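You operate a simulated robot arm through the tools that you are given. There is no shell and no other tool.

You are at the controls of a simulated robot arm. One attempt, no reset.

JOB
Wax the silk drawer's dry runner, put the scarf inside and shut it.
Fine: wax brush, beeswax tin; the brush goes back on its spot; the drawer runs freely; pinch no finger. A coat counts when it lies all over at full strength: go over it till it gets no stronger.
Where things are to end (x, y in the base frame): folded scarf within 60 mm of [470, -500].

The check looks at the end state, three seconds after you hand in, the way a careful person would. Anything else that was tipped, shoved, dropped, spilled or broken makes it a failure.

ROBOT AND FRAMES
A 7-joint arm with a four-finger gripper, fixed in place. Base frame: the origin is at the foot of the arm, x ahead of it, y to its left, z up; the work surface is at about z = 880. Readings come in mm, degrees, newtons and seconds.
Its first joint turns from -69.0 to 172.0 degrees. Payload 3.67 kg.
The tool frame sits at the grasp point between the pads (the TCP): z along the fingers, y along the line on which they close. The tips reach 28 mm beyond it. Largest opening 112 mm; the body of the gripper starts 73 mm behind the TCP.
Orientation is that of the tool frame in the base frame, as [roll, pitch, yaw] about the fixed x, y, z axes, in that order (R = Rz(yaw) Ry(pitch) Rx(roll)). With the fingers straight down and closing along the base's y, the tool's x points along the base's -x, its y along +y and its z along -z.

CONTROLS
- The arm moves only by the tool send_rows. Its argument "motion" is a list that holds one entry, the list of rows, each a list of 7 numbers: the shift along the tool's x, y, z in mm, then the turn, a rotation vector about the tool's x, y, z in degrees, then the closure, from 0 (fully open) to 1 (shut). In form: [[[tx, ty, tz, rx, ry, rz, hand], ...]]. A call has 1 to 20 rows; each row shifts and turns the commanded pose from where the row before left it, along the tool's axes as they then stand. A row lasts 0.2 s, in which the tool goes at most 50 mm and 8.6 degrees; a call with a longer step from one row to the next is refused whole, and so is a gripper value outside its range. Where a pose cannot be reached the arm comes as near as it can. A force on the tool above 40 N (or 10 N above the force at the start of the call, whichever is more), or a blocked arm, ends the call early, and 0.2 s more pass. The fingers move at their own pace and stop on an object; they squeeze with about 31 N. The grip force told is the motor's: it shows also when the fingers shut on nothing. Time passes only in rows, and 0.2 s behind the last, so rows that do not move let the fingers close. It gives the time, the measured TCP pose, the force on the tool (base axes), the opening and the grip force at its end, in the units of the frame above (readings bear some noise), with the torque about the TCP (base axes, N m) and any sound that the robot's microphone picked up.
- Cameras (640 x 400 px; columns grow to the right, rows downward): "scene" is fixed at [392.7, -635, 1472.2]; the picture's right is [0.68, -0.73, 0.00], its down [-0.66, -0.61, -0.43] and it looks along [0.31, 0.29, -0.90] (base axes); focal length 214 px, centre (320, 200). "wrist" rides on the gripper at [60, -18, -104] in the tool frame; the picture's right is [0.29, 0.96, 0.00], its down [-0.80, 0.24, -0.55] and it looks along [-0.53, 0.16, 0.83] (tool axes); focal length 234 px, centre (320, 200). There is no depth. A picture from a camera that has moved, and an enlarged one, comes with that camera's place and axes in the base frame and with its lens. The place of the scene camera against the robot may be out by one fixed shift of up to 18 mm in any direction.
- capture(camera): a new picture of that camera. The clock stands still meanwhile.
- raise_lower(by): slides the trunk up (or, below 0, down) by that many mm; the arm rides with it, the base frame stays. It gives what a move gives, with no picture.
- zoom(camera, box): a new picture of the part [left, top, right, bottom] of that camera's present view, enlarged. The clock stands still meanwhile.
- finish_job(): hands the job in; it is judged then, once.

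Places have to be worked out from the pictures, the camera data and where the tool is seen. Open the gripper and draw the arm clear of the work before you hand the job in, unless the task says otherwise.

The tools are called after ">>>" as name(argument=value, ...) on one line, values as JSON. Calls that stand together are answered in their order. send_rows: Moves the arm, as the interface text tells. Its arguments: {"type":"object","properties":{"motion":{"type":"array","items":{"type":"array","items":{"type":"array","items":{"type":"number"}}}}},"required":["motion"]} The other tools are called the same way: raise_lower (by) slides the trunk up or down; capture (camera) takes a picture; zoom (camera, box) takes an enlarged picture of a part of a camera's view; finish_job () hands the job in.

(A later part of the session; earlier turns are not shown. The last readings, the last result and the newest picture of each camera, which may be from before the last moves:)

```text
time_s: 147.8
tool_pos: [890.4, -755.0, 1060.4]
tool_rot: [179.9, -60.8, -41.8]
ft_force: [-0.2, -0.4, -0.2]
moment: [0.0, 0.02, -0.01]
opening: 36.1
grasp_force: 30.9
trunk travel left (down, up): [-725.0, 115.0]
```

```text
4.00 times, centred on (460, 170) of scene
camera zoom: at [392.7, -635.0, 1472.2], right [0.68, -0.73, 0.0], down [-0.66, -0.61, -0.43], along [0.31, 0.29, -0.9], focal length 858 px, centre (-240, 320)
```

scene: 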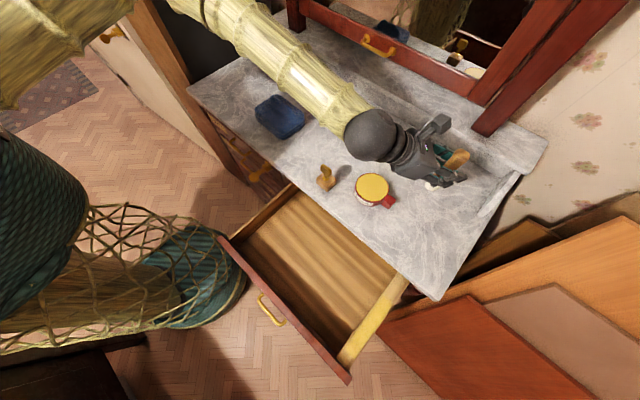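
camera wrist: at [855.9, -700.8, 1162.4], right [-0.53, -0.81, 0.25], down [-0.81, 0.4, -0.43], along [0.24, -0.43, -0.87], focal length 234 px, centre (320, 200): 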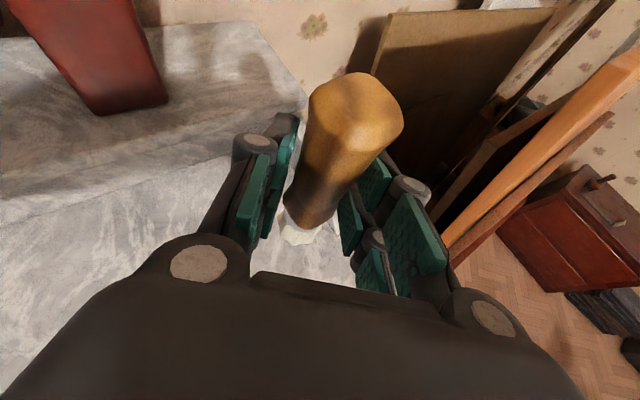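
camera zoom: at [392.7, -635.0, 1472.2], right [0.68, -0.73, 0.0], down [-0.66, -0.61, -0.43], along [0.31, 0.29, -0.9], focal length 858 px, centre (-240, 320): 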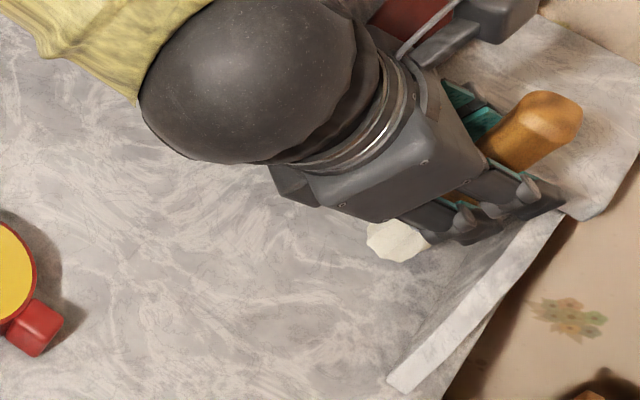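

The brush is vertical and above its spot at (892, −755). I'll lower it most of the way, then find the surface gently.

>>> send_rows(motion=[[[-17.5, 0, 9.76, 0, 0, 0, 1], [-17.5, 0, 9.76, 0, 0, 0, 1], [-17.5, 0, 9.76, 0, 0, 0, 1], [-17.5, 0, 9.76, 0, 0, 0, 1], [-8.7, 0, 4.88, 0, 0, 0, 1], [-4.4, 0, 2.44, 0, 0, 0, 1], [0, 0, 0, 0, 0, 0, 1]]])

>>> zoom(camera="scene", box=[420, 140, 520, 220])

>>> zoom(camera="wrist", box=[220, 60, 420, 260])

```text
time_s: 149.4
tool_pos: [890.8, -755.1, 964.1]
tool_rot: [-179.9, -60.7, -41.9]
ft_force: [-0.1, -0.6, -0.4]
moment: [-0.01, -0.01, -0.01]
opening: 36.2
grasp_force: 31.2
trunk travel left (down, up): [-725.0, 115.0]
```

```text
5.00 times, centred on (470, 180) of scene
camera zoom: at [392.7, -635.0, 1472.2], right [0.68, -0.73, 0.0], down [-0.66, -0.61, -0.43], along [0.31, 0.29, -0.9], focal length 1072 px, centre (-430, 300)
```

zoom: 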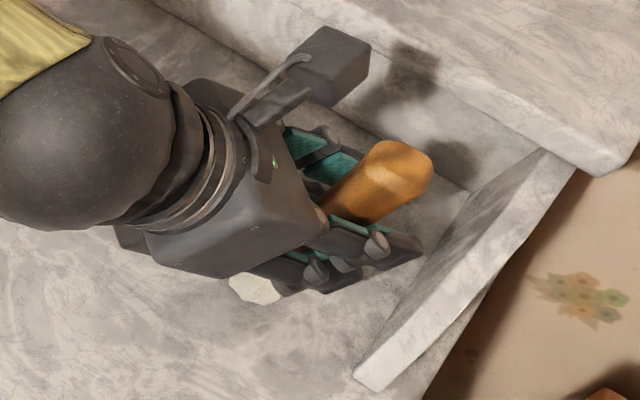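

```text
2.00 times, centred on (320, 160) of wrist
camera zoom: at [857.1, -701.6, 1065.9], right [-0.53, -0.81, 0.25], down [-0.81, 0.4, -0.42], along [0.24, -0.43, -0.87], focal length 468 px, centre (320, 280)
```

zoom: 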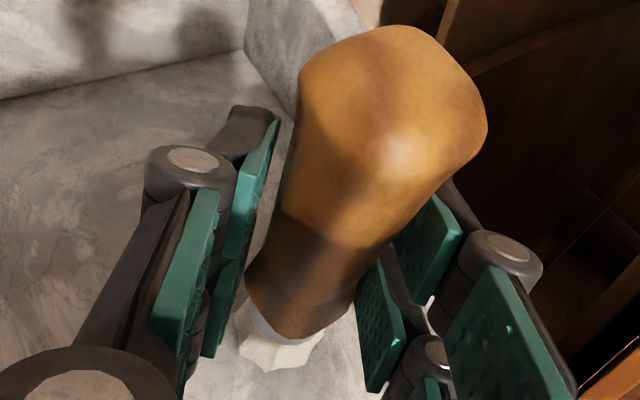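

Position matches the original view. Lowering in small steps to the surface.

>>> send_rows(motion=[[[-0.87, 0, 0.49, 0, 0, 0, 1], [-0.87, 0, 0.49, 0, 0, 0, 1], [-0.87, 0, 0.49, 0, 0, 0, 1], [-0.44, 0, 0.24, 0, 0, 0, 1], [0, 0, 0, 0, 0, 0, 1]]])

```text
time_s: 150.6
tool_pos: [890.9, -756.2, 960.0]
tool_rot: [180.0, -60.7, -41.9]
ft_force: [-0.1, 0.6, -0.6]
moment: [-0.01, 0.01, 0.0]
opening: 36.3
grasp_force: 31.5
trunk travel left (down, up): [-725.0, 115.0]
```

>>> send_rows(motion=[[[-0.44, 0, 0.24, 0, 0, 0, 1], [-0.44, 0, 0.24, 0, 0, 0, 1], [-0.44, 0, 0.24, 0, 0, 0, 1], [0, 0, 0, 0, 0, 0, 1]]])

```text
time_s: 151.6
tool_pos: [892.0, -755.4, 958.7]
tool_rot: [-179.9, -60.8, -41.9]
ft_force: [0.0, -0.8, 2.0]
moment: [0.01, -0.02, 0.0]
opening: 36.3
grasp_force: 31.3
trunk travel left (down, up): [-725.0, 115.0]
```

Just touching at 2 N. I'll settle 0.3 mm more, then open the fingers gently in place.

>>> send_rows(motion=[[[-0.26, 0, 0.15, 0, 0, 0, 1], [0, 0, 0, 0, 0, 0, 1], [0, 0, 0, 0, 0, 0, 0.65], [0, 0, 0, 0, 0, 0, 0.6], [0, 0, 0, 0, 0, 0, 0.5], [0, 0, 0, 0, 0, 0, 0.4], [0, 0, 0, 0, 0, 0, 0.3], [0, 0, 0, 0, 0, 0, 0.3]]])

>>> capture(camera="wrist")

>>> zoom(camera="scene", box=[420, 140, 520, 220])

```text
time_s: 153.4
tool_pos: [890.4, -754.9, 957.3]
tool_rot: [-179.9, -60.7, -42.0]
ft_force: [1.4, -0.4, -0.3]
moment: [-0.01, 0.01, 0.02]
opening: 78.3
grasp_force: 0.0
trunk travel left (down, up): [-725.0, 115.0]
```

```text
taken
camera wrist: at [857.0, -701.0, 1061.2], right [-0.53, -0.81, 0.25], down [-0.81, 0.4, -0.42], along [0.24, -0.43, -0.87], focal length 234 px, centre (320, 200)
```

wrist: 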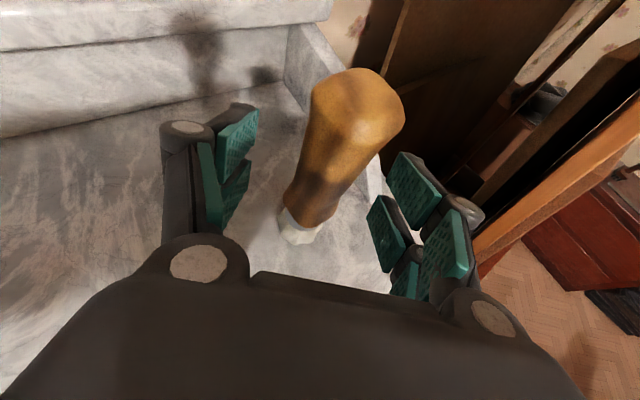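

```text
5.00 times, centred on (470, 180) of scene
camera zoom: at [392.7, -635.0, 1472.2], right [0.68, -0.73, 0.0], down [-0.66, -0.61, -0.43], along [0.31, 0.29, -0.9], focal length 1072 px, centre (-430, 300)
```

zoom: 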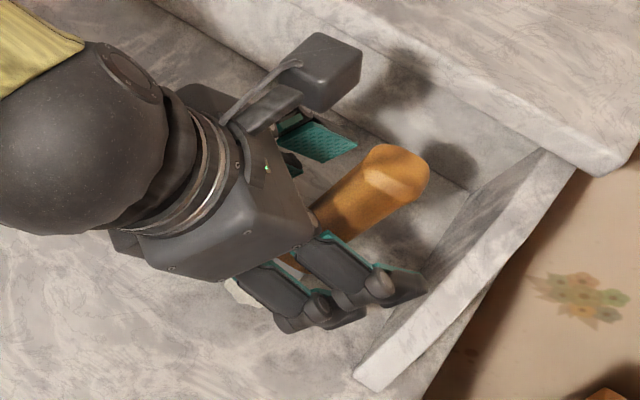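

The brush stands free on its spot. I'll retreat along the tool axis.

>>> send_rows(motion=[[[0, 0, -12, 0, 0, 0, 0.3], [0, 0, -25, 0, 0, 0, 0.3], [0, 0, -35, 0, 0, 0, 0.3], [0, 0, -40, 0, 0, 0, 0.3], [17.5, 0, -45, 0, 0, 0, 0.3], [17.5, 0, -45, 0, 0, 0, 0.3], [0, 0, 0, 0, 0, 0, 0.3]]])

>>> zoom(camera="scene", box=[435, 155, 515, 210])

>>> capture(camera="wrist")

>>> capture(camera="scene")

```text
time_s: 155.0
tool_pos: [774.1, -651.0, 1087.0]
tool_rot: [-179.9, -60.6, -41.9]
ft_force: [-0.6, -0.3, -0.8]
moment: [-0.01, 0.01, 0.0]
opening: 78.4
grasp_force: 0.1
trunk travel left (down, up): [-725.0, 115.0]
```

```text
7.27 times, centred on (475, 182) of scene
camera zoom: at [392.7, -635.0, 1472.2], right [0.68, -0.73, 0.0], down [-0.66, -0.61, -0.43], along [0.31, 0.29, -0.9], focal length 1560 px, centre (-807, 327)
```

zoom: 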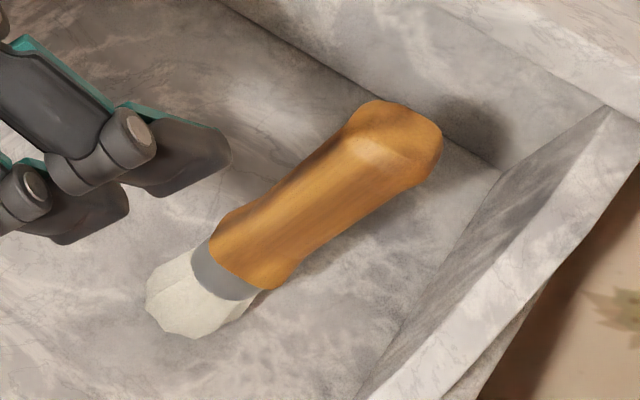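

```text
taken
camera wrist: at [739.8, -596.4, 1190.2], right [-0.53, -0.81, 0.25], down [-0.81, 0.4, -0.42], along [0.24, -0.43, -0.87], focal length 234 px, centre (320, 200)
```

wrist: 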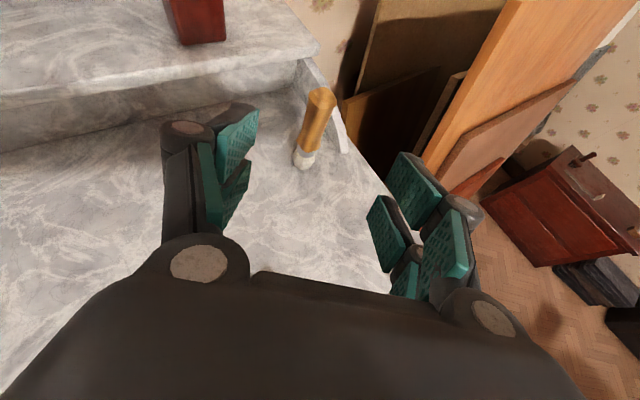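

```text
taken
```

scene: 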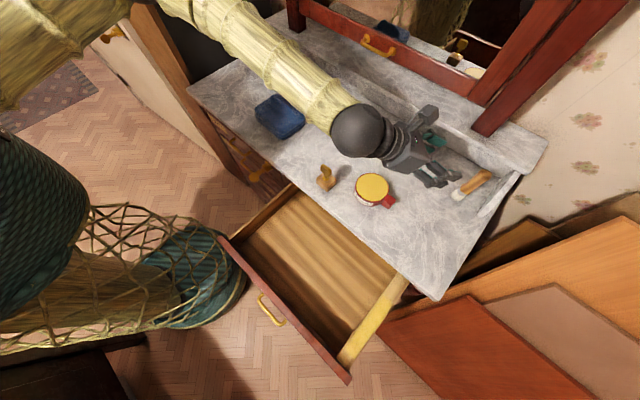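

The brush is back within about 4 mm of its original place and upright. Next is the scarf: I'll draw back inward and bring the tool upright again.

>>> send_rows(motion=[[[-10.6, -3.9, -41.2, 0, 0, 0, 0.3], [-10.6, -3.9, -41.2, 0, 0, 0, 0.3], [-10.6, -3.9, -41.2, 0, 0, 0, 0.3], [0, 0, 0, 0, -8.5, 0, 0.2], [0, 0, 0, 0, -8.5, 0, 0.1], [0, 0, 0, 0, -8.5, 0, 0], [0, 0, 0, 0, -8.5, 0, 0], [0, 0, 0, 0, -8.5, 0, 0], [0, 0, 0, 0, -8.5, 0, 0], [0, 0, 0, 0, -8.4, 0, 0], [0, 0, 0, 0, -1.2, 0, 0], [0, 0, 0, 0, 0, 0, 0]]])

>>> zoom(camera="scene", box=[230, 70, 330, 160])

```text
time_s: 157.6
tool_pos: [687.5, -561.1, 1119.9]
tool_rot: [-179.9, 0.0, -41.9]
ft_force: [-0.8, -0.2, -0.4]
moment: [0.02, -0.02, 0.02]
opening: 112.0
grasp_force: 0.1
trunk travel left (down, up): [-725.0, 115.0]
```

```text
4.44 times, centred on (280, 115) of scene
camera zoom: at [392.7, -635.0, 1472.2], right [0.68, -0.73, 0.0], down [-0.66, -0.61, -0.43], along [0.31, 0.29, -0.9], focal length 953 px, centre (498, 578)
```

zoom: 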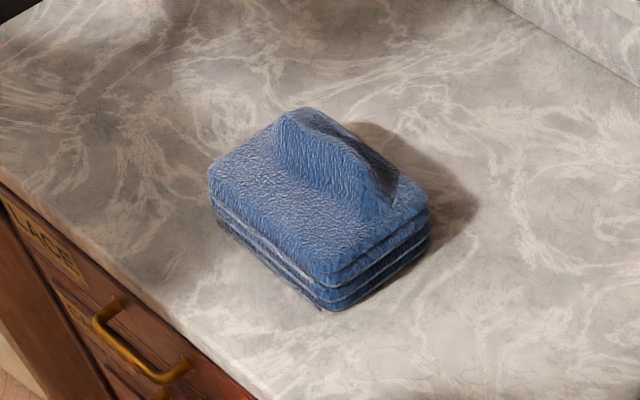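

The folded scarf lies square to the axes at about (741, −136), with a ridge along y on its top that is made for pinching. I'll turn to yaw −90° so the fingers close along x, and go for a closer look.

>>> send_rows(motion=[[[0, 0, 0, 0, 0, 8, 0], [0, 0, 0, 0, 0, 8, 0], [0, 0, 0, 0, 0, 8, 0], [0, 0, 0, 0, 0, 8, 0], [0, 0, 0, 0, 0, 8, 0], [0, 0, 0, 0, 0, 8.1, 0], [-40.4, -10.6, 8.75, 0, 0, 0, 0], [-40.4, -10.6, 8.75, 0, 0, 0, 0], [-40.4, -10.6, 8.75, 0, 0, 0, 0], [-40.4, -10.6, 8.75, 0, 0, 0, 0], [-40.4, -10.6, 8.75, 0, 0, 0, 0], [-40.4, -10.6, 8.75, 0, 0, 0, 0], [-40.4, -10.6, 8.75, 0, 0, 0, 0], [-40.4, -10.6, 8.75, 0, 0, 0, 0], [0, 0, 0, 0, 0, 0, 0]]])

>>> capture(camera="wrist")

>>> capture(camera="scene")

```text
time_s: 160.8
tool_pos: [772.3, -235.8, 1048.8]
tool_rot: [-179.9, 0.0, -89.8]
ft_force: [0.4, 0.8, 0.3]
moment: [0.03, -0.02, -0.02]
opening: 112.1
grasp_force: 0.1
trunk travel left (down, up): [-725.0, 115.0]
```

```text
taken
camera wrist: at [790.3, -295.9, 1153.5], right [-0.96, -0.29, 0.0], down [-0.24, 0.8, 0.55], along [-0.16, 0.53, -0.83], focal length 234 px, centre (320, 200)
```

wrist: 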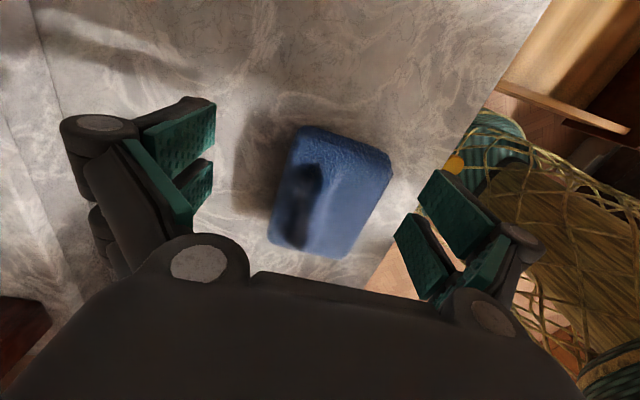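

```text
taken
```

scene: 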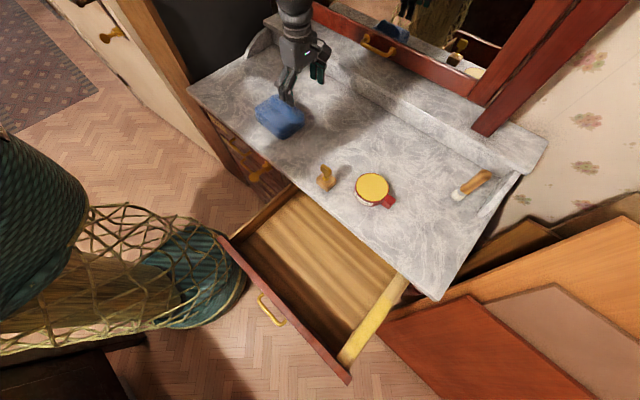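

>>> zoom(camera="wrist", box=[250, 110, 410, 270])

>>> zoom(camera="scene", box=[240, 70, 330, 150])

```text
2.50 times, centred on (330, 190) of wrist
camera zoom: at [790.3, -295.9, 1153.5], right [-0.96, -0.29, 0.0], down [-0.24, 0.8, 0.55], along [-0.16, 0.53, -0.83], focal length 585 px, centre (295, 225)
```

zoom: 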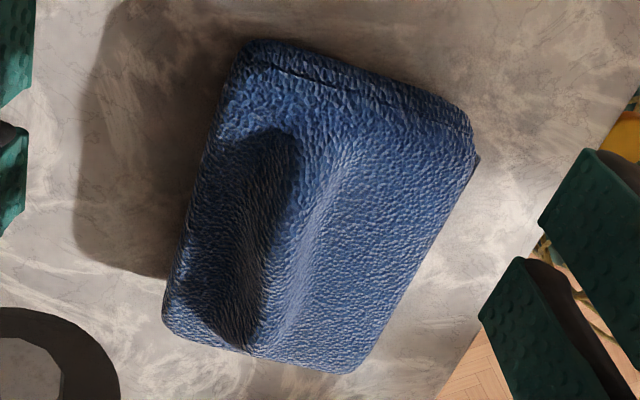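

```text
5.00 times, centred on (285, 110) of scene
camera zoom: at [392.7, -635.0, 1472.2], right [0.68, -0.73, 0.0], down [-0.66, -0.61, -0.43], along [0.31, 0.29, -0.9], focal length 1072 px, centre (495, 650)
```

zoom: 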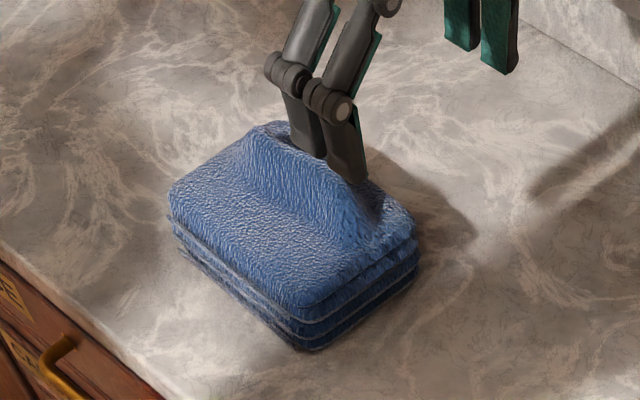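

The stack spans about x 680–790, y −205 to −57, with a ridge on top near x ≈ 745. I'll hover directly over it to see the ridge against the fingers.

>>> send_rows(motion=[[[-35, 9, 0, 0, 0, 0, 0], [-35, 9, 0, 0, 0, 0, 0], [-35, 9, 0, 0, 0, 0, 0], [0, 0, 0, 0, 0, 0, 0]]])

>>> capture(camera="wrist")

>>> zoom(camera="scene", box=[240, 50, 340, 150])

```text
time_s: 161.8
tool_pos: [745.4, -132.5, 1048.0]
tool_rot: [-179.9, 0.0, -90.0]
ft_force: [-0.2, -0.8, 0.4]
moment: [0.04, 0.0, 0.02]
opening: 111.6
grasp_force: 0.0
trunk travel left (down, up): [-725.0, 115.0]
```

```text
taken
camera wrist: at [762.4, -193.0, 1151.9], right [-0.96, -0.29, 0.0], down [-0.24, 0.8, 0.55], along [-0.16, 0.53, -0.83], focal length 234 px, centre (320, 200)
```

wrist: 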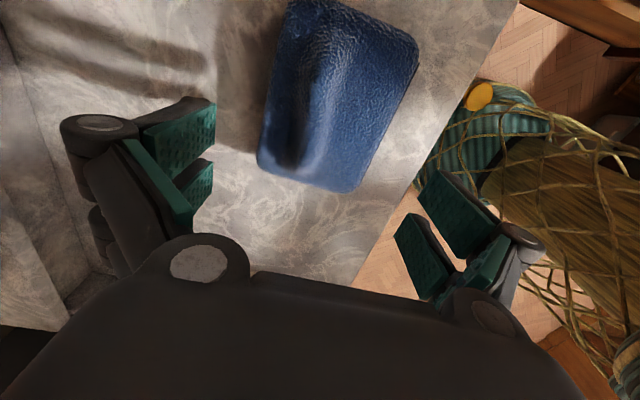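

```text
4.00 times, centred on (290, 100) of scene
camera zoom: at [392.7, -635.0, 1472.2], right [0.68, -0.73, 0.0], down [-0.66, -0.61, -0.43], along [0.31, 0.29, -0.9], focal length 858 px, centre (440, 600)
```

zoom: 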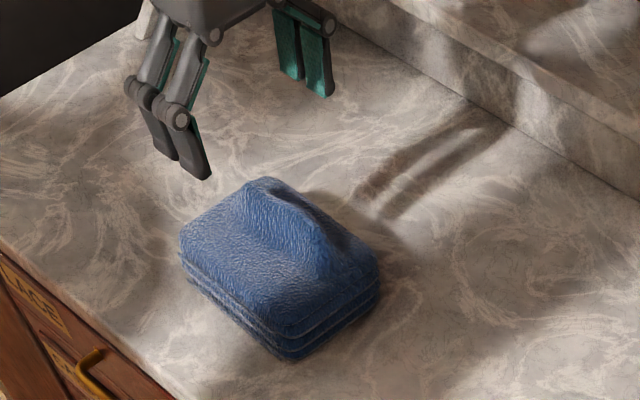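

>>> zoom(camera="wrist", box=[250, 0, 430, 200])

>>> zoom(camera="scene", box=[255, 85, 315, 145])

```text
2.00 times, centred on (340, 100) of wrist
camera zoom: at [762.4, -193.0, 1151.9], right [-0.96, -0.29, 0.0], down [-0.24, 0.8, 0.55], along [-0.16, 0.53, -0.83], focal length 468 px, centre (280, 400)
```

zoom: 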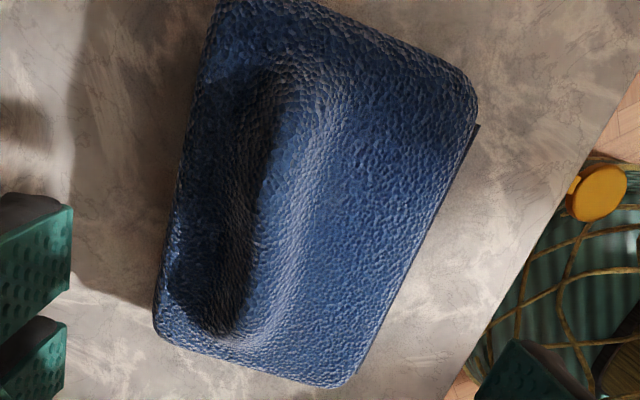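

```text
6.67 times, centred on (285, 115) of scene
camera zoom: at [392.7, -635.0, 1472.2], right [0.68, -0.73, 0.0], down [-0.66, -0.61, -0.43], along [0.31, 0.29, -0.9], focal length 1430 px, centre (553, 767)
```

zoom: 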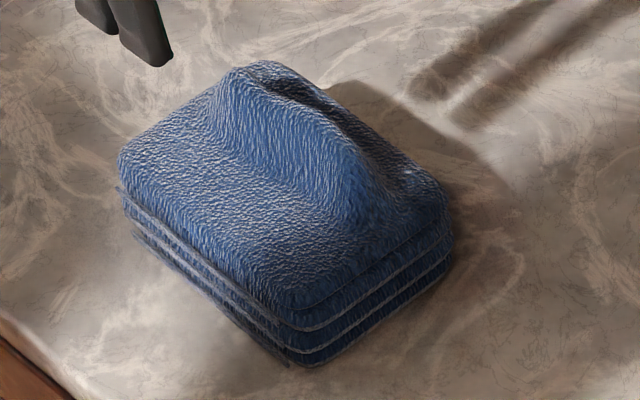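

The ridge crest comes out at x ≈ 756, about y −190 to −90, top z ≈ 965, while the stack's flat top is near z 915. I'll centre on the ridge, narrow the opening, and descend to z ≈ 985 for a check.

>>> send_rows(motion=[[[3.75, -5.3, 0, 0, 0, 0, 0.35], [3.75, -5.3, 0, 0, 0, 0, 0.35], [0, 0, 25, 0, 0, 0, 0.35], [0, 0, 25, 0, 0, 0, 0.35], [0, 0, 12, 0, 0, 0, 0.35], [0, 0, 0, 0, 0, 0, 0.35]]])

>>> capture(camera="wrist")

>>> zoom(camera="scene", box=[240, 60, 330, 150])

```text
time_s: 163.2
tool_pos: [754.6, -137.0, 986.9]
tool_rot: [-179.9, 0.0, -89.9]
ft_force: [-0.1, 0.2, 0.1]
moment: [0.0, 0.01, -0.01]
opening: 72.7
grasp_force: 0.0
trunk travel left (down, up): [-725.0, 115.0]
```

```text
taken
camera wrist: at [772.8, -197.2, 1091.0], right [-0.96, -0.29, 0.0], down [-0.24, 0.8, 0.55], along [-0.16, 0.53, -0.83], focal length 234 px, centre (320, 200)
```

wrist: 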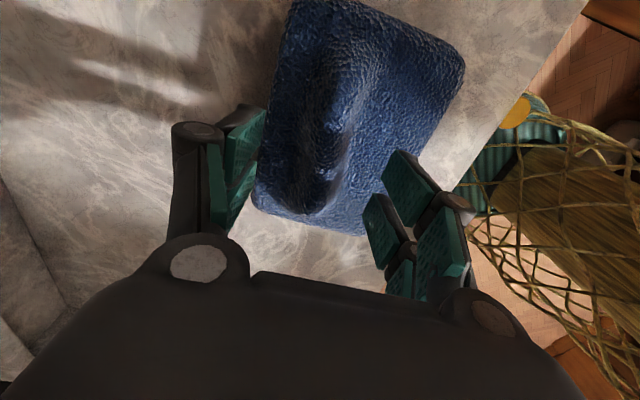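

```text
4.44 times, centred on (285, 105) of scene
camera zoom: at [392.7, -635.0, 1472.2], right [0.68, -0.73, 0.0], down [-0.66, -0.61, -0.43], along [0.31, 0.29, -0.9], focal length 953 px, centre (476, 622)
```

zoom: 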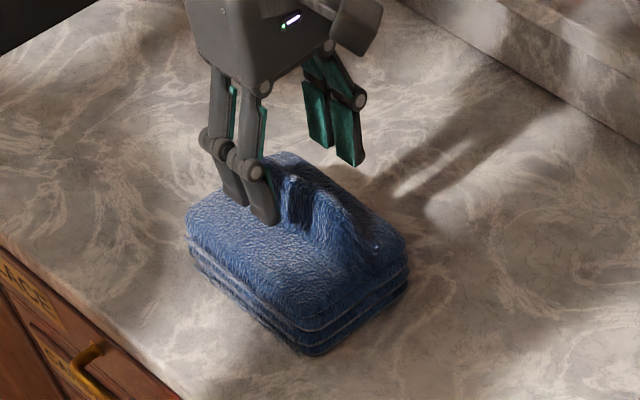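

>>> zoom(camera="wrist", box=[240, 60, 420, 230])

```text
2.35 times, centred on (330, 145) of wrist
camera zoom: at [772.8, -197.2, 1091.0], right [-0.96, -0.29, 0.0], down [-0.24, 0.8, 0.55], along [-0.16, 0.53, -0.83], focal length 551 px, centre (296, 329)
```

zoom: 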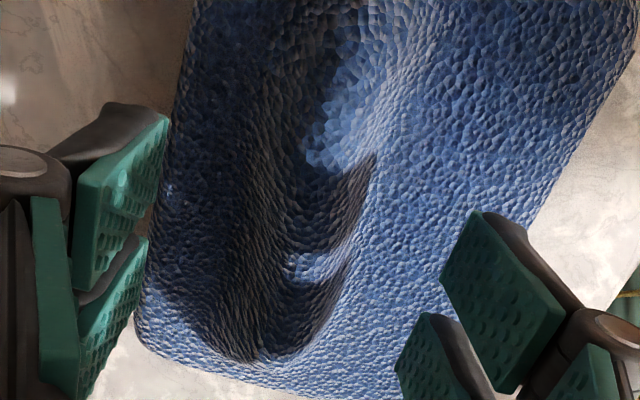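

The ridge lies centred between the fingers (within about 4 mm). I'll descend to TCP z ≈ 951 in small steps, watching for contact.

>>> send_rows(motion=[[[0, -2, 8, 0, 0, 0, 0.35], [0, -1.5, 8, 0, 0, 0, 0.35], [0, 0, 8, 0, 0, 0, 0.35], [0, 0, 6, 0, 0, 0, 0.35], [0, 0, 4, 0, 0, 0, 0.35], [0, 0, 0, 0, 0, 0, 0.35]]])

>>> capture(camera="wrist")

>>> zoom(camera="scene", box=[240, 60, 330, 150])

```text
time_s: 164.8
tool_pos: [759.2, -136.6, 960.4]
tool_rot: [-179.3, 0.0, -90.0]
ft_force: [-5.5, -1.7, 44.9]
moment: [0.31, 1.09, -0.63]
opening: 37.9
grasp_force: 30.0
trunk travel left (down, up): [-725.0, 115.0]
stopped in row 6: the force on the tool passed its limit at 51 N (the readings are from after the stop); the commanded pose is now the measured one
```

```text
taken
camera wrist: at [775.9, -196.4, 1065.2], right [-0.96, -0.29, -0.01], down [-0.25, 0.8, 0.55], along [-0.15, 0.53, -0.83], focal length 234 px, centre (320, 200)
```

wrist: 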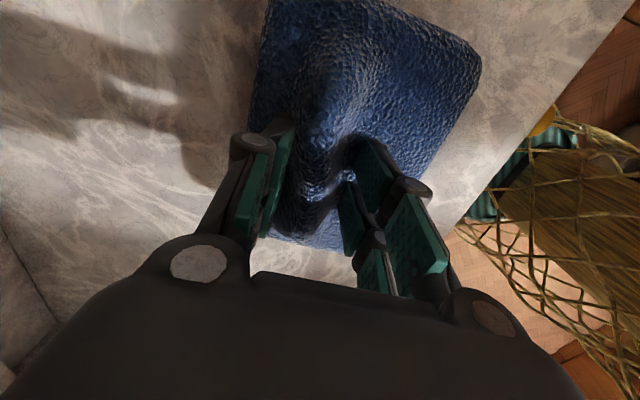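

```text
4.44 times, centred on (285, 105) of scene
camera zoom: at [392.7, -635.0, 1472.2], right [0.68, -0.73, 0.0], down [-0.66, -0.61, -0.43], along [0.31, 0.29, -0.9], focal length 953 px, centre (476, 622)
```

zoom: 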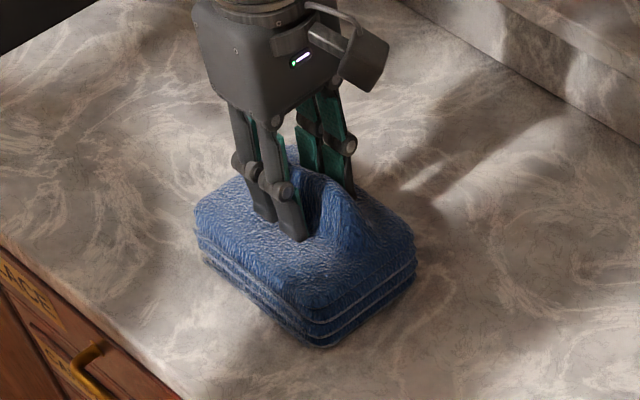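

The fingertips met the stack at about TCP z 960 (45 N), and the fingers are already on the ridge at 38 mm. I'll relieve the pressure by 2 mm and close firmly.

>>> send_rows(motion=[[[0, 0, -2, 0, 0, 0, 0.66], [0, 0, 0, 0, 0, 0, 1], [0, 0, 0, 0, 0, 0, 1], [0, 0, 0, 0, 0, 0, 1]]])

>>> zoom(camera="wrist", box=[220, 60, 420, 260])

>>> zoom(camera="scene", box=[240, 60, 330, 150])

```text
time_s: 165.8
tool_pos: [758.9, -137.1, 961.1]
tool_rot: [-179.5, -0.1, -90.0]
ft_force: [11.0, 1.0, 53.9]
moment: [0.32, 0.71, -0.78]
opening: 37.5
grasp_force: 30.7
trunk travel left (down, up): [-725.0, 115.0]
```

```text
2.00 times, centred on (320, 160) of wrist
camera zoom: at [776.3, -196.3, 1064.9], right [-0.96, -0.29, -0.01], down [-0.25, 0.8, 0.55], along [-0.15, 0.53, -0.83], focal length 468 px, centre (320, 280)
```

zoom: 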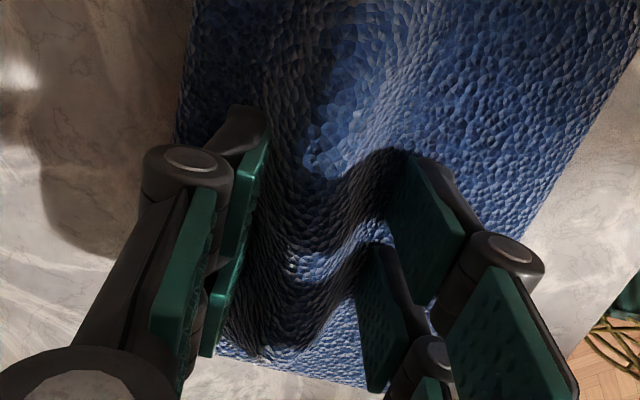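

```text
4.44 times, centred on (285, 105) of scene
camera zoom: at [392.7, -635.0, 1472.2], right [0.68, -0.73, 0.0], down [-0.66, -0.61, -0.43], along [0.31, 0.29, -0.9], focal length 953 px, centre (476, 622)
```

zoom: 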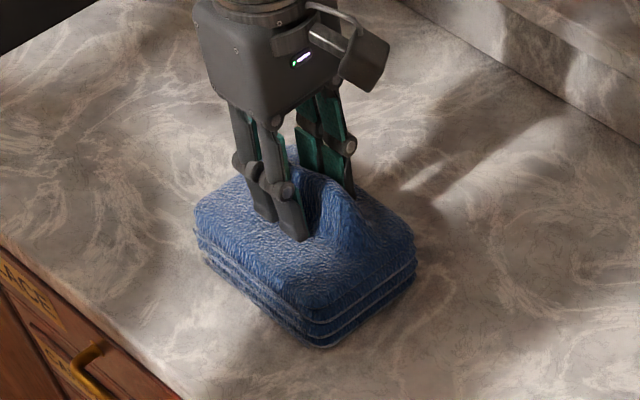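

Still 54 N upward. I'll raise a few more millimetres with the grip closed and watch whether the force drops and the scarf comes along.

>>> send_rows(motion=[[[0, 0, -2, 0, 0, 0, 1], [0, 0, -2, 0, 0, 0, 1], [0, 0, 0, 0, 0, 0, 1]]])

>>> zoom(camera="scene", box=[240, 60, 330, 150])

```text
time_s: 166.6
tool_pos: [759.6, -136.1, 961.7]
tool_rot: [-179.8, -0.1, -89.9]
ft_force: [15.5, 4.1, 29.1]
moment: [0.76, 0.25, -0.43]
opening: 34.8
grasp_force: 31.2
trunk travel left (down, up): [-725.0, 115.0]
```

```text
4.44 times, centred on (285, 105) of scene
camera zoom: at [392.7, -635.0, 1472.2], right [0.68, -0.73, 0.0], down [-0.66, -0.61, -0.43], along [0.31, 0.29, -0.9], focal length 953 px, centre (476, 622)
```

zoom: 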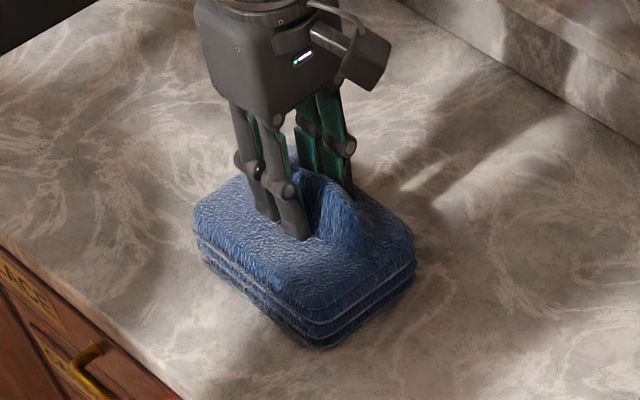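

Force is falling (29 N). A further 4 mm up.

>>> send_rows(motion=[[[0, 0, -2, 0, 0, 0, 1], [0, 0, -2, 0, 0, 0, 1], [0, 0, 0, 0, 0, 0, 1], [0, 0, 0, 0, 0, 0, 1]]])

>>> zoom(camera="scene", box=[240, 60, 330, 150])

```text
time_s: 167.6
tool_pos: [759.5, -136.2, 964.1]
tool_rot: [-179.8, -0.2, -89.9]
ft_force: [0.1, 0.7, -2.7]
moment: [0.03, -0.02, -0.01]
opening: 26.0
grasp_force: 31.2
trunk travel left (down, up): [-725.0, 115.0]
```

```text
4.44 times, centred on (285, 105) of scene
camera zoom: at [392.7, -635.0, 1472.2], right [0.68, -0.73, 0.0], down [-0.66, -0.61, -0.43], along [0.31, 0.29, -0.9], focal length 953 px, centre (476, 622)
```

zoom: 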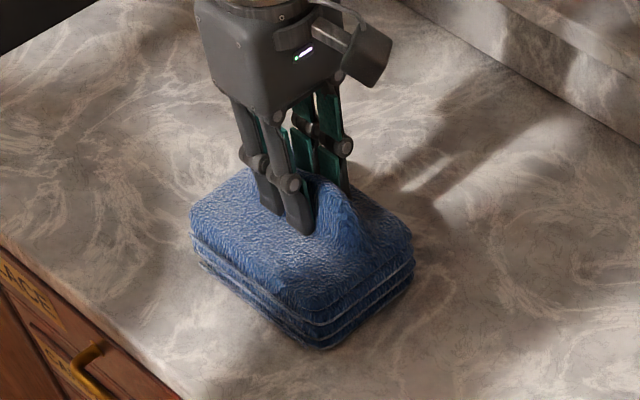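

The grip settled at 26 mm on the ridge and is now carrying about 2.7 N. I'll lift slowly to test the hold.

>>> send_rows(motion=[[[0, 0, -3, 0, 0, 0, 1], [0, 0, -5, 0, 0, 0, 1], [0, 0, -7, 0, 0, 0, 1], [0, 0, -10, 0, 0, 0, 1], [0, 0, 0, 0, 0, 0, 1], [0, 0, 0, 0, 0, 0, 1]]])

>>> zoom(camera="scene", box=[240, 60, 330, 150])

>>> capture(camera="wrist")

```text
time_s: 169.0
tool_pos: [759.4, -137.1, 990.7]
tool_rot: [-180.0, -0.1, -89.9]
ft_force: [0.4, -1.1, 0.2]
moment: [0.02, -0.02, 0.02]
opening: 25.7
grasp_force: 30.9
trunk travel left (down, up): [-725.0, 115.0]
```

```text
4.44 times, centred on (285, 105) of scene
camera zoom: at [392.7, -635.0, 1472.2], right [0.68, -0.73, 0.0], down [-0.66, -0.61, -0.43], along [0.31, 0.29, -0.9], focal length 953 px, centre (476, 622)
```

zoom: 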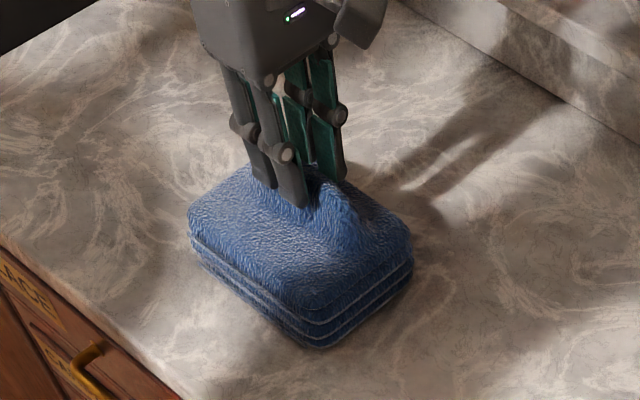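

```text
taken
camera wrist: at [776.6, -197.6, 1093.8], right [-0.96, -0.29, 0.0], down [-0.24, 0.8, 0.55], along [-0.16, 0.53, -0.83], focal length 234 px, centre (320, 200)
```

wrist: 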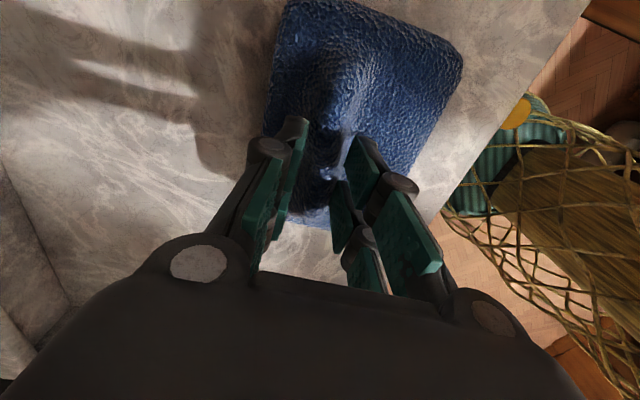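

It's not obvious whether the stack left the surface. I'll lift another 40 mm and look.

>>> send_rows(motion=[[[0, 0, -10, 0, 0, 0, 1], [0, 0, -15, 0, 0, 0, 1], [0, 0, -15, 0, 0, 0, 1], [0, 0, 0, 0, 0, 0, 1]]])

>>> zoom(camera="scene", box=[230, 40, 330, 150])

>>> capture(camera="wrist")

```text
time_s: 170.0
tool_pos: [760.8, -135.6, 1029.8]
tool_rot: [-179.9, 0.0, -89.9]
ft_force: [-1.0, -0.6, -2.9]
moment: [0.01, -0.03, 0.0]
opening: 25.9
grasp_force: 30.7
trunk travel left (down, up): [-725.0, 115.0]
```

```text
3.64 times, centred on (280, 95) of scene
camera zoom: at [392.7, -635.0, 1472.2], right [0.68, -0.73, 0.0], down [-0.66, -0.61, -0.43], along [0.31, 0.29, -0.9], focal length 780 px, centre (466, 582)
```

zoom: 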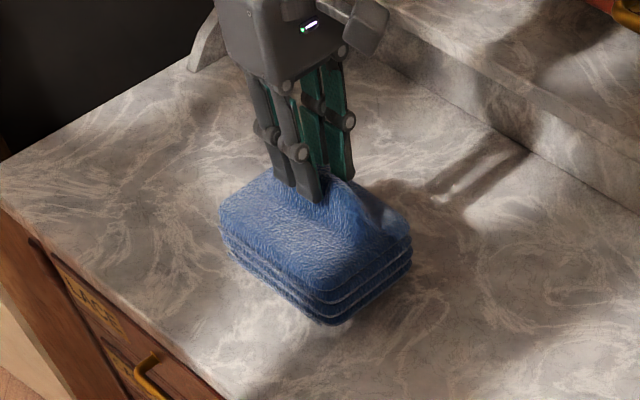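

```text
taken
camera wrist: at [778.7, -196.2, 1133.4], right [-0.96, -0.29, 0.0], down [-0.24, 0.8, 0.55], along [-0.16, 0.53, -0.83], focal length 234 px, centre (320, 200)
```

wrist: 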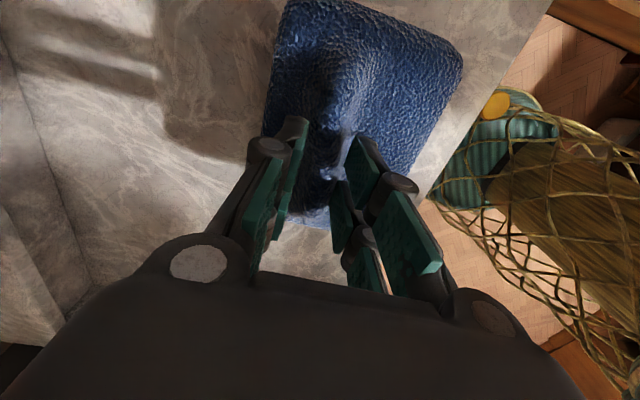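

The scarf is held and lifted (wrist view unchanged relative to the gripper, about 3 N). The target spot belongs inside the drawer, which is now about 25 mm further out, so I'll aim the scarf's centre at about (452, −500). Raising and carrying it across, clear of the key.

>>> send_rows(motion=[[[0, 0, -25, 0, 0, 0, 1], [0, 0, -25, 0, 0, 0, 1], [15, 12, 0, 0, 0, 0, 1], [30, 24.6, 0, 0, 0, 0, 1], [30, 24.6, 0, 0, 0, 0, 1], [30, 24.6, 0, 0, 0, 0, 1], [30, 24.6, 0, 0, 0, 0, 1], [30, 24.6, 0, 0, 0, 0, 1], [30, 24.6, 0, 0, 0, 0, 1], [30, 24.6, 0, 0, 0, 0, 1], [30, 24.6, 0, 0, 0, 0, 1], [30, 24.6, 0, 0, 0, 0, 1], [30, 24.6, 0, 0, 0, 0, 1], [25, 20.5, 0, 0, 0, 0, 1], [12.4, 10.3, 0, 0, 0, 0, 1], [0, 0, 0, 0, 0, 0, 1], [0, 0, 0, 0, 0, 0, 1]]])

>>> capture(camera="wrist")

>>> capture(camera="scene")

```text
time_s: 173.6
tool_pos: [471.5, -488.7, 1081.2]
tool_rot: [-179.9, 0.0, -89.9]
ft_force: [-0.2, 0.0, -3.2]
moment: [0.0, 0.04, -0.01]
opening: 26.1
grasp_force: 31.0
trunk travel left (down, up): [-725.0, 115.0]
```

```text
taken
camera wrist: at [489.8, -549.5, 1184.0], right [-0.96, -0.29, 0.0], down [-0.24, 0.8, 0.55], along [-0.16, 0.53, -0.83], focal length 234 px, centre (320, 200)
```

wrist: 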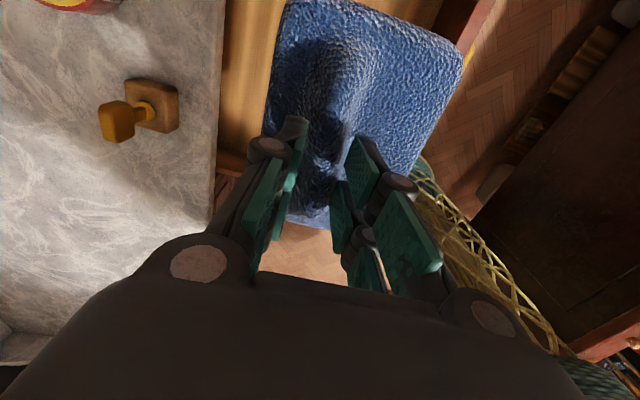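

```text
taken
```

scene: 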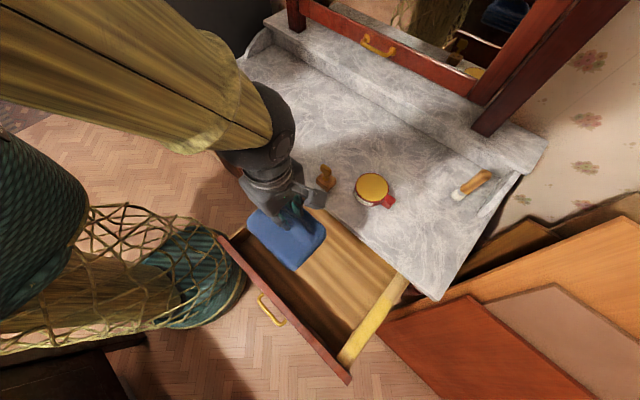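

The scarf hangs over the drawer with clear margins to the front panel and the marble. I'll lower it to about 35 mm above the drawer floor.

>>> send_rows(motion=[[[0, 0, 25, 0, 0, 0, 1], [0, 0, 35, 0, 0, 0, 1], [0, 0, 35, 0, 0, 0, 1], [0, 0, 35, 0, 0, 0, 1], [0, 0, 35, 0, 0, 0, 1], [0, 0, 25, 0, 0, 0, 1], [0, 0, 15, 0, 0, 0, 1], [0, 0, 0, 0, 0, 0, 1]]])

>>> capture(camera="wrist")

>>> capture(camera="scene")

```text
time_s: 175.4
tool_pos: [472.2, -492.6, 873.0]
tool_rot: [-179.8, -0.1, -89.9]
ft_force: [0.0, 0.0, -2.5]
moment: [0.02, -0.04, 0.0]
opening: 25.7
grasp_force: 30.9
trunk travel left (down, up): [-725.0, 115.0]
```

```text
taken
camera wrist: at [490.0, -551.4, 977.4], right [-0.96, -0.29, 0.0], down [-0.24, 0.8, 0.55], along [-0.16, 0.53, -0.83], focal length 234 px, centre (320, 200)
```

wrist: 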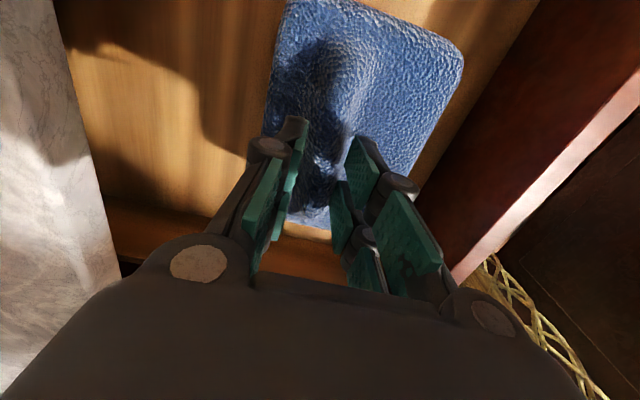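

```text
taken
```

scene: 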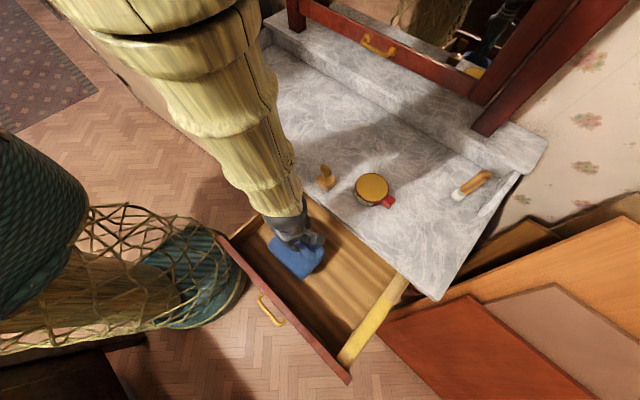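

The scarf is inside the drawer, clear of walls. I'll lower slowly until it rests on the floor.

>>> send_rows(motion=[[[0, 0, 8, 0, 0, 0, 1], [0, 0, 8, 0, 0, 0, 1], [0, 0, 5, 0, 0, 0, 1], [0, 0, 4, 0, 0, 0, 1], [0, 0, 0, 0, 0, 0, 1]]])

```text
time_s: 176.6
tool_pos: [472.6, -491.0, 849.4]
tool_rot: [-179.9, -0.1, -89.9]
ft_force: [0.1, -0.1, -1.5]
moment: [0.03, -0.06, 0.03]
opening: 25.8
grasp_force: 30.7
trunk travel left (down, up): [-725.0, 115.0]
```

>>> send_rows(motion=[[[0, 0, 3, 0, 0, 0, 1], [0, 0, 3, 0, 0, 0, 1], [0, 0, 2, 0, 0, 0, 1], [0, 0, 0, 0, 0, 0, 1]]])

```text
time_s: 177.6
tool_pos: [471.7, -491.0, 842.2]
tool_rot: [-179.8, -0.1, -89.9]
ft_force: [1.1, -0.2, -2.2]
moment: [0.02, -0.04, -0.02]
opening: 25.7
grasp_force: 30.5
trunk travel left (down, up): [-725.0, 115.0]
```

Still hanging; a few more millimetres.

>>> send_rows(motion=[[[0, 0, 2, 0, 0, 0, 1], [0, 0, 2, 0, 0, 0, 1], [0, 0, 2, 0, 0, 0, 1], [0, 0, 0, 0, 0, 0, 1]]])

>>> zoom(camera="scene", box=[230, 190, 360, 320])

```text
time_s: 178.3
tool_pos: [473.5, -490.8, 841.0]
tool_rot: [-179.4, -0.3, -90.0]
ft_force: [-1.0, 0.7, 29.3]
moment: [0.85, 0.19, -0.05]
opening: 25.9
grasp_force: 30.6
trunk travel left (down, up): [-725.0, 115.0]
stopped in row 3: the force on the tool passed its limit at 45 N (the readings are from after the stop); the commanded pose is now the measured one
```

```text
3.08 times, centred on (295, 255) of scene
camera zoom: at [392.7, -635.0, 1472.2], right [0.68, -0.73, 0.0], down [-0.66, -0.61, -0.43], along [0.31, 0.29, -0.9], focal length 660 px, centre (397, 31)
```

zoom: 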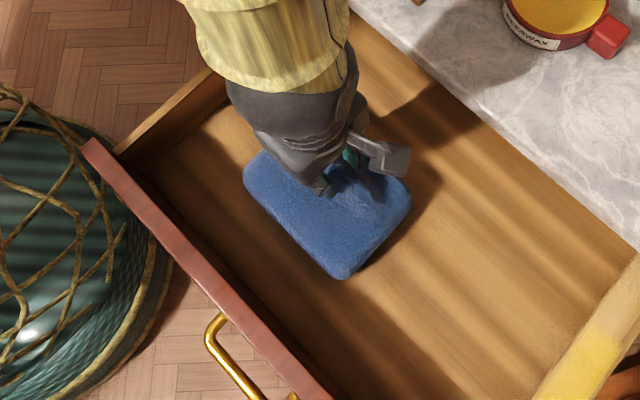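

It rests on the floor. I'll relieve 1.5 mm, open the fingers gently, and then rise straight up.

>>> send_rows(motion=[[[0, 0, -1.5, 0, 0, 0, 1], [0, 0, 0, 0, 0, 0, 0.75], [0, 0, 0, 0, 0, 0, 0.65], [0, 0, 0, 0, 0, 0, 0.55], [0, 0, 0, 0, 0, 0, 0.45], [0, 0, 0, 0, 0, 0, 0.45]]])

>>> capture(camera="wrist")

```text
time_s: 179.7
tool_pos: [472.8, -492.0, 839.8]
tool_rot: [-179.7, -0.3, -90.0]
ft_force: [0.0, -0.2, 0.2]
moment: [-0.01, -0.01, 0.02]
opening: 61.6
grasp_force: 0.0
trunk travel left (down, up): [-725.0, 115.0]
```

```text
taken
camera wrist: at [490.6, -551.6, 943.4], right [-0.96, -0.29, 0.0], down [-0.24, 0.8, 0.55], along [-0.16, 0.53, -0.84], focal length 234 px, centre (320, 200)
```

wrist: 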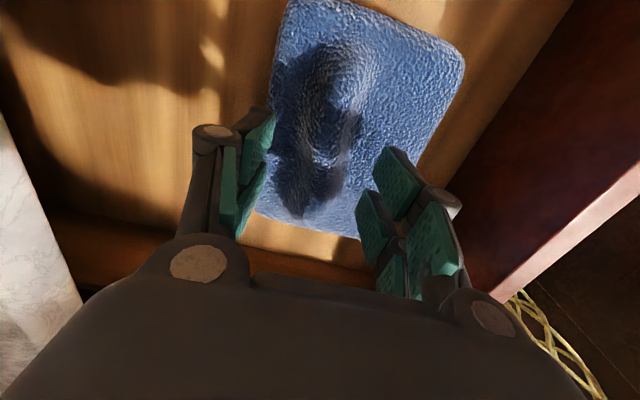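

Released cleanly. Rising straight up clear of the drawer.

>>> send_rows(motion=[[[0, 0, -10, 0, 0, 0, 0.45], [0, 0, -20, 0, 0, 0, 0.45], [0, 0, -40, 0, 0, 0, 0.45], [0, 0, -45, 0, 0, 0, 0.45], [0, 0, -45, 0, 0, 0, 0.45], [0, 0, -45, 0, 0, 0, 0.45], [0, 0, 0, 0, 0, 0, 0.45]]])

>>> capture(camera="wrist")

>>> capture(camera="scene")

```text
time_s: 181.3
tool_pos: [475.0, -489.6, 1044.2]
tool_rot: [-179.8, -0.1, -89.9]
ft_force: [0.1, -0.5, -0.2]
moment: [-0.01, 0.04, 0.01]
opening: 61.5
grasp_force: 0.0
trunk travel left (down, up): [-725.0, 115.0]
```

```text
taken
camera wrist: at [492.2, -549.5, 1147.5], right [-0.96, -0.29, 0.0], down [-0.24, 0.8, 0.55], along [-0.16, 0.53, -0.83], focal length 234 px, centre (320, 200)
```

wrist: 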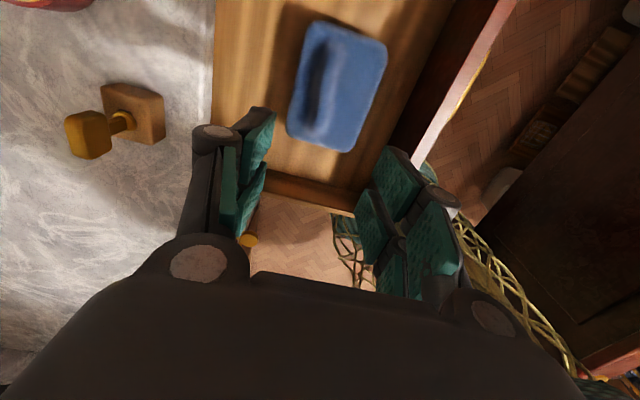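

```text
taken
```

scene: 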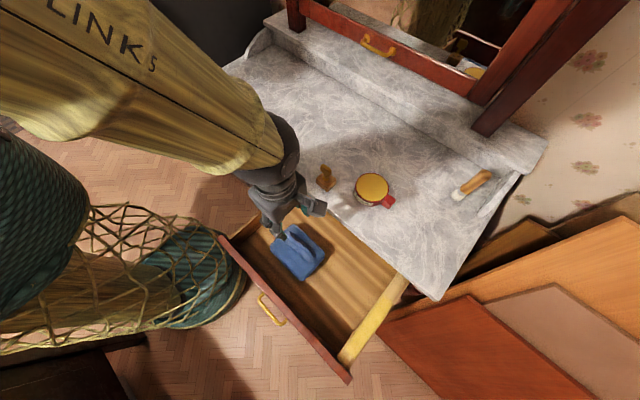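

The scarf's centre is at about (456, −510), lying flat. Now to shut the drawer: I'll turn to yaw 180°, so the gripper is slim in x, close the fingers, and go in front of the panel at y ≈ −480, beside the handle.

>>> send_rows(motion=[[[0, 0, 0, 0, 0, 8.2, 0.6], [0, 0, 0, 0, 0, 8.2, 0.8], [0, 0, 0, 0, 0, 8.2, 1], [0, 0, 0, 0, 0, 8.2, 1], [0, 0, 0, 0, 0, 8.2, 1], [0, 0, 0, 0, 0, 8.2, 1], [0, 0, 0, 0, 0, 8.2, 1], [0, 0, 0, 0, 0, 8.2, 1], [0, 0, 0, 0, 0, 8.2, 1], [0, 0, 0, 0, 0, 8.2, 1], [0, 0, 0, 0, 0, 7.9, 1], [40, 2, 0, 0, 0, 0, 1], [40, 2, 0, 0, 0, 0, 1], [40, 2, 0, 0, 0, 0, 1], [40, 2, 0, 0, 0, 0, 1], [37, 2, 0, 0, 0, 0, 1], [0, 0, 0, 0, 0, 0, 1]]])

>>> capture(camera="wrist")

>>> capture(camera="scene")

```text
time_s: 184.9
tool_pos: [308.2, -521.0, 1040.4]
tool_rot: [-179.9, 0.3, -179.8]
ft_force: [0.0, 0.8, -0.5]
moment: [-0.01, 0.07, -0.03]
opening: 0.2
grasp_force: 30.5
out of reach, approached as far as the arm can: row 15, 16
trunk travel left (down, up): [-725.0, 115.0]
```

```text
taken
camera wrist: at [247.9, -539.2, 1143.3], right [-0.29, 0.96, 0.0], down [0.79, 0.24, 0.56], along [0.53, 0.16, -0.83], focal length 234 px, centre (320, 200)
```

wrist: 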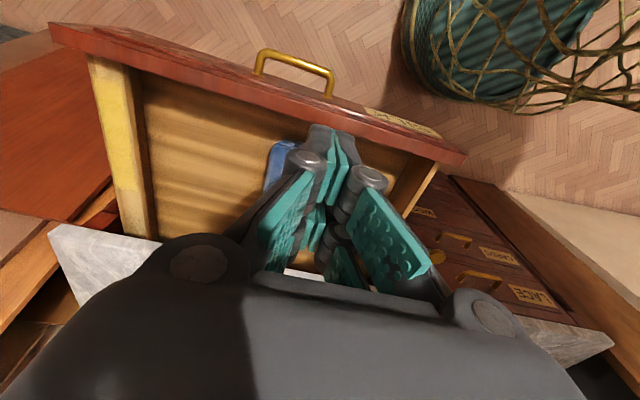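

```text
taken
```

scene: 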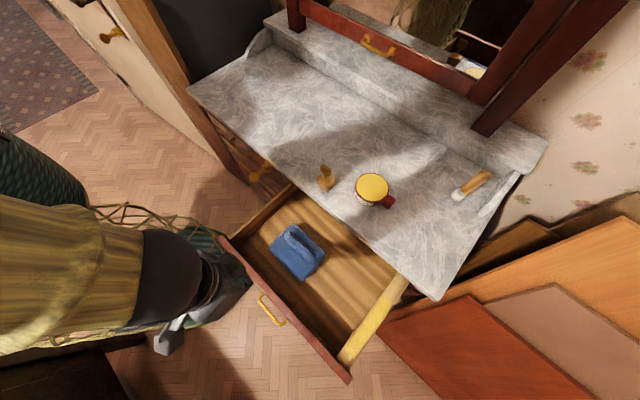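

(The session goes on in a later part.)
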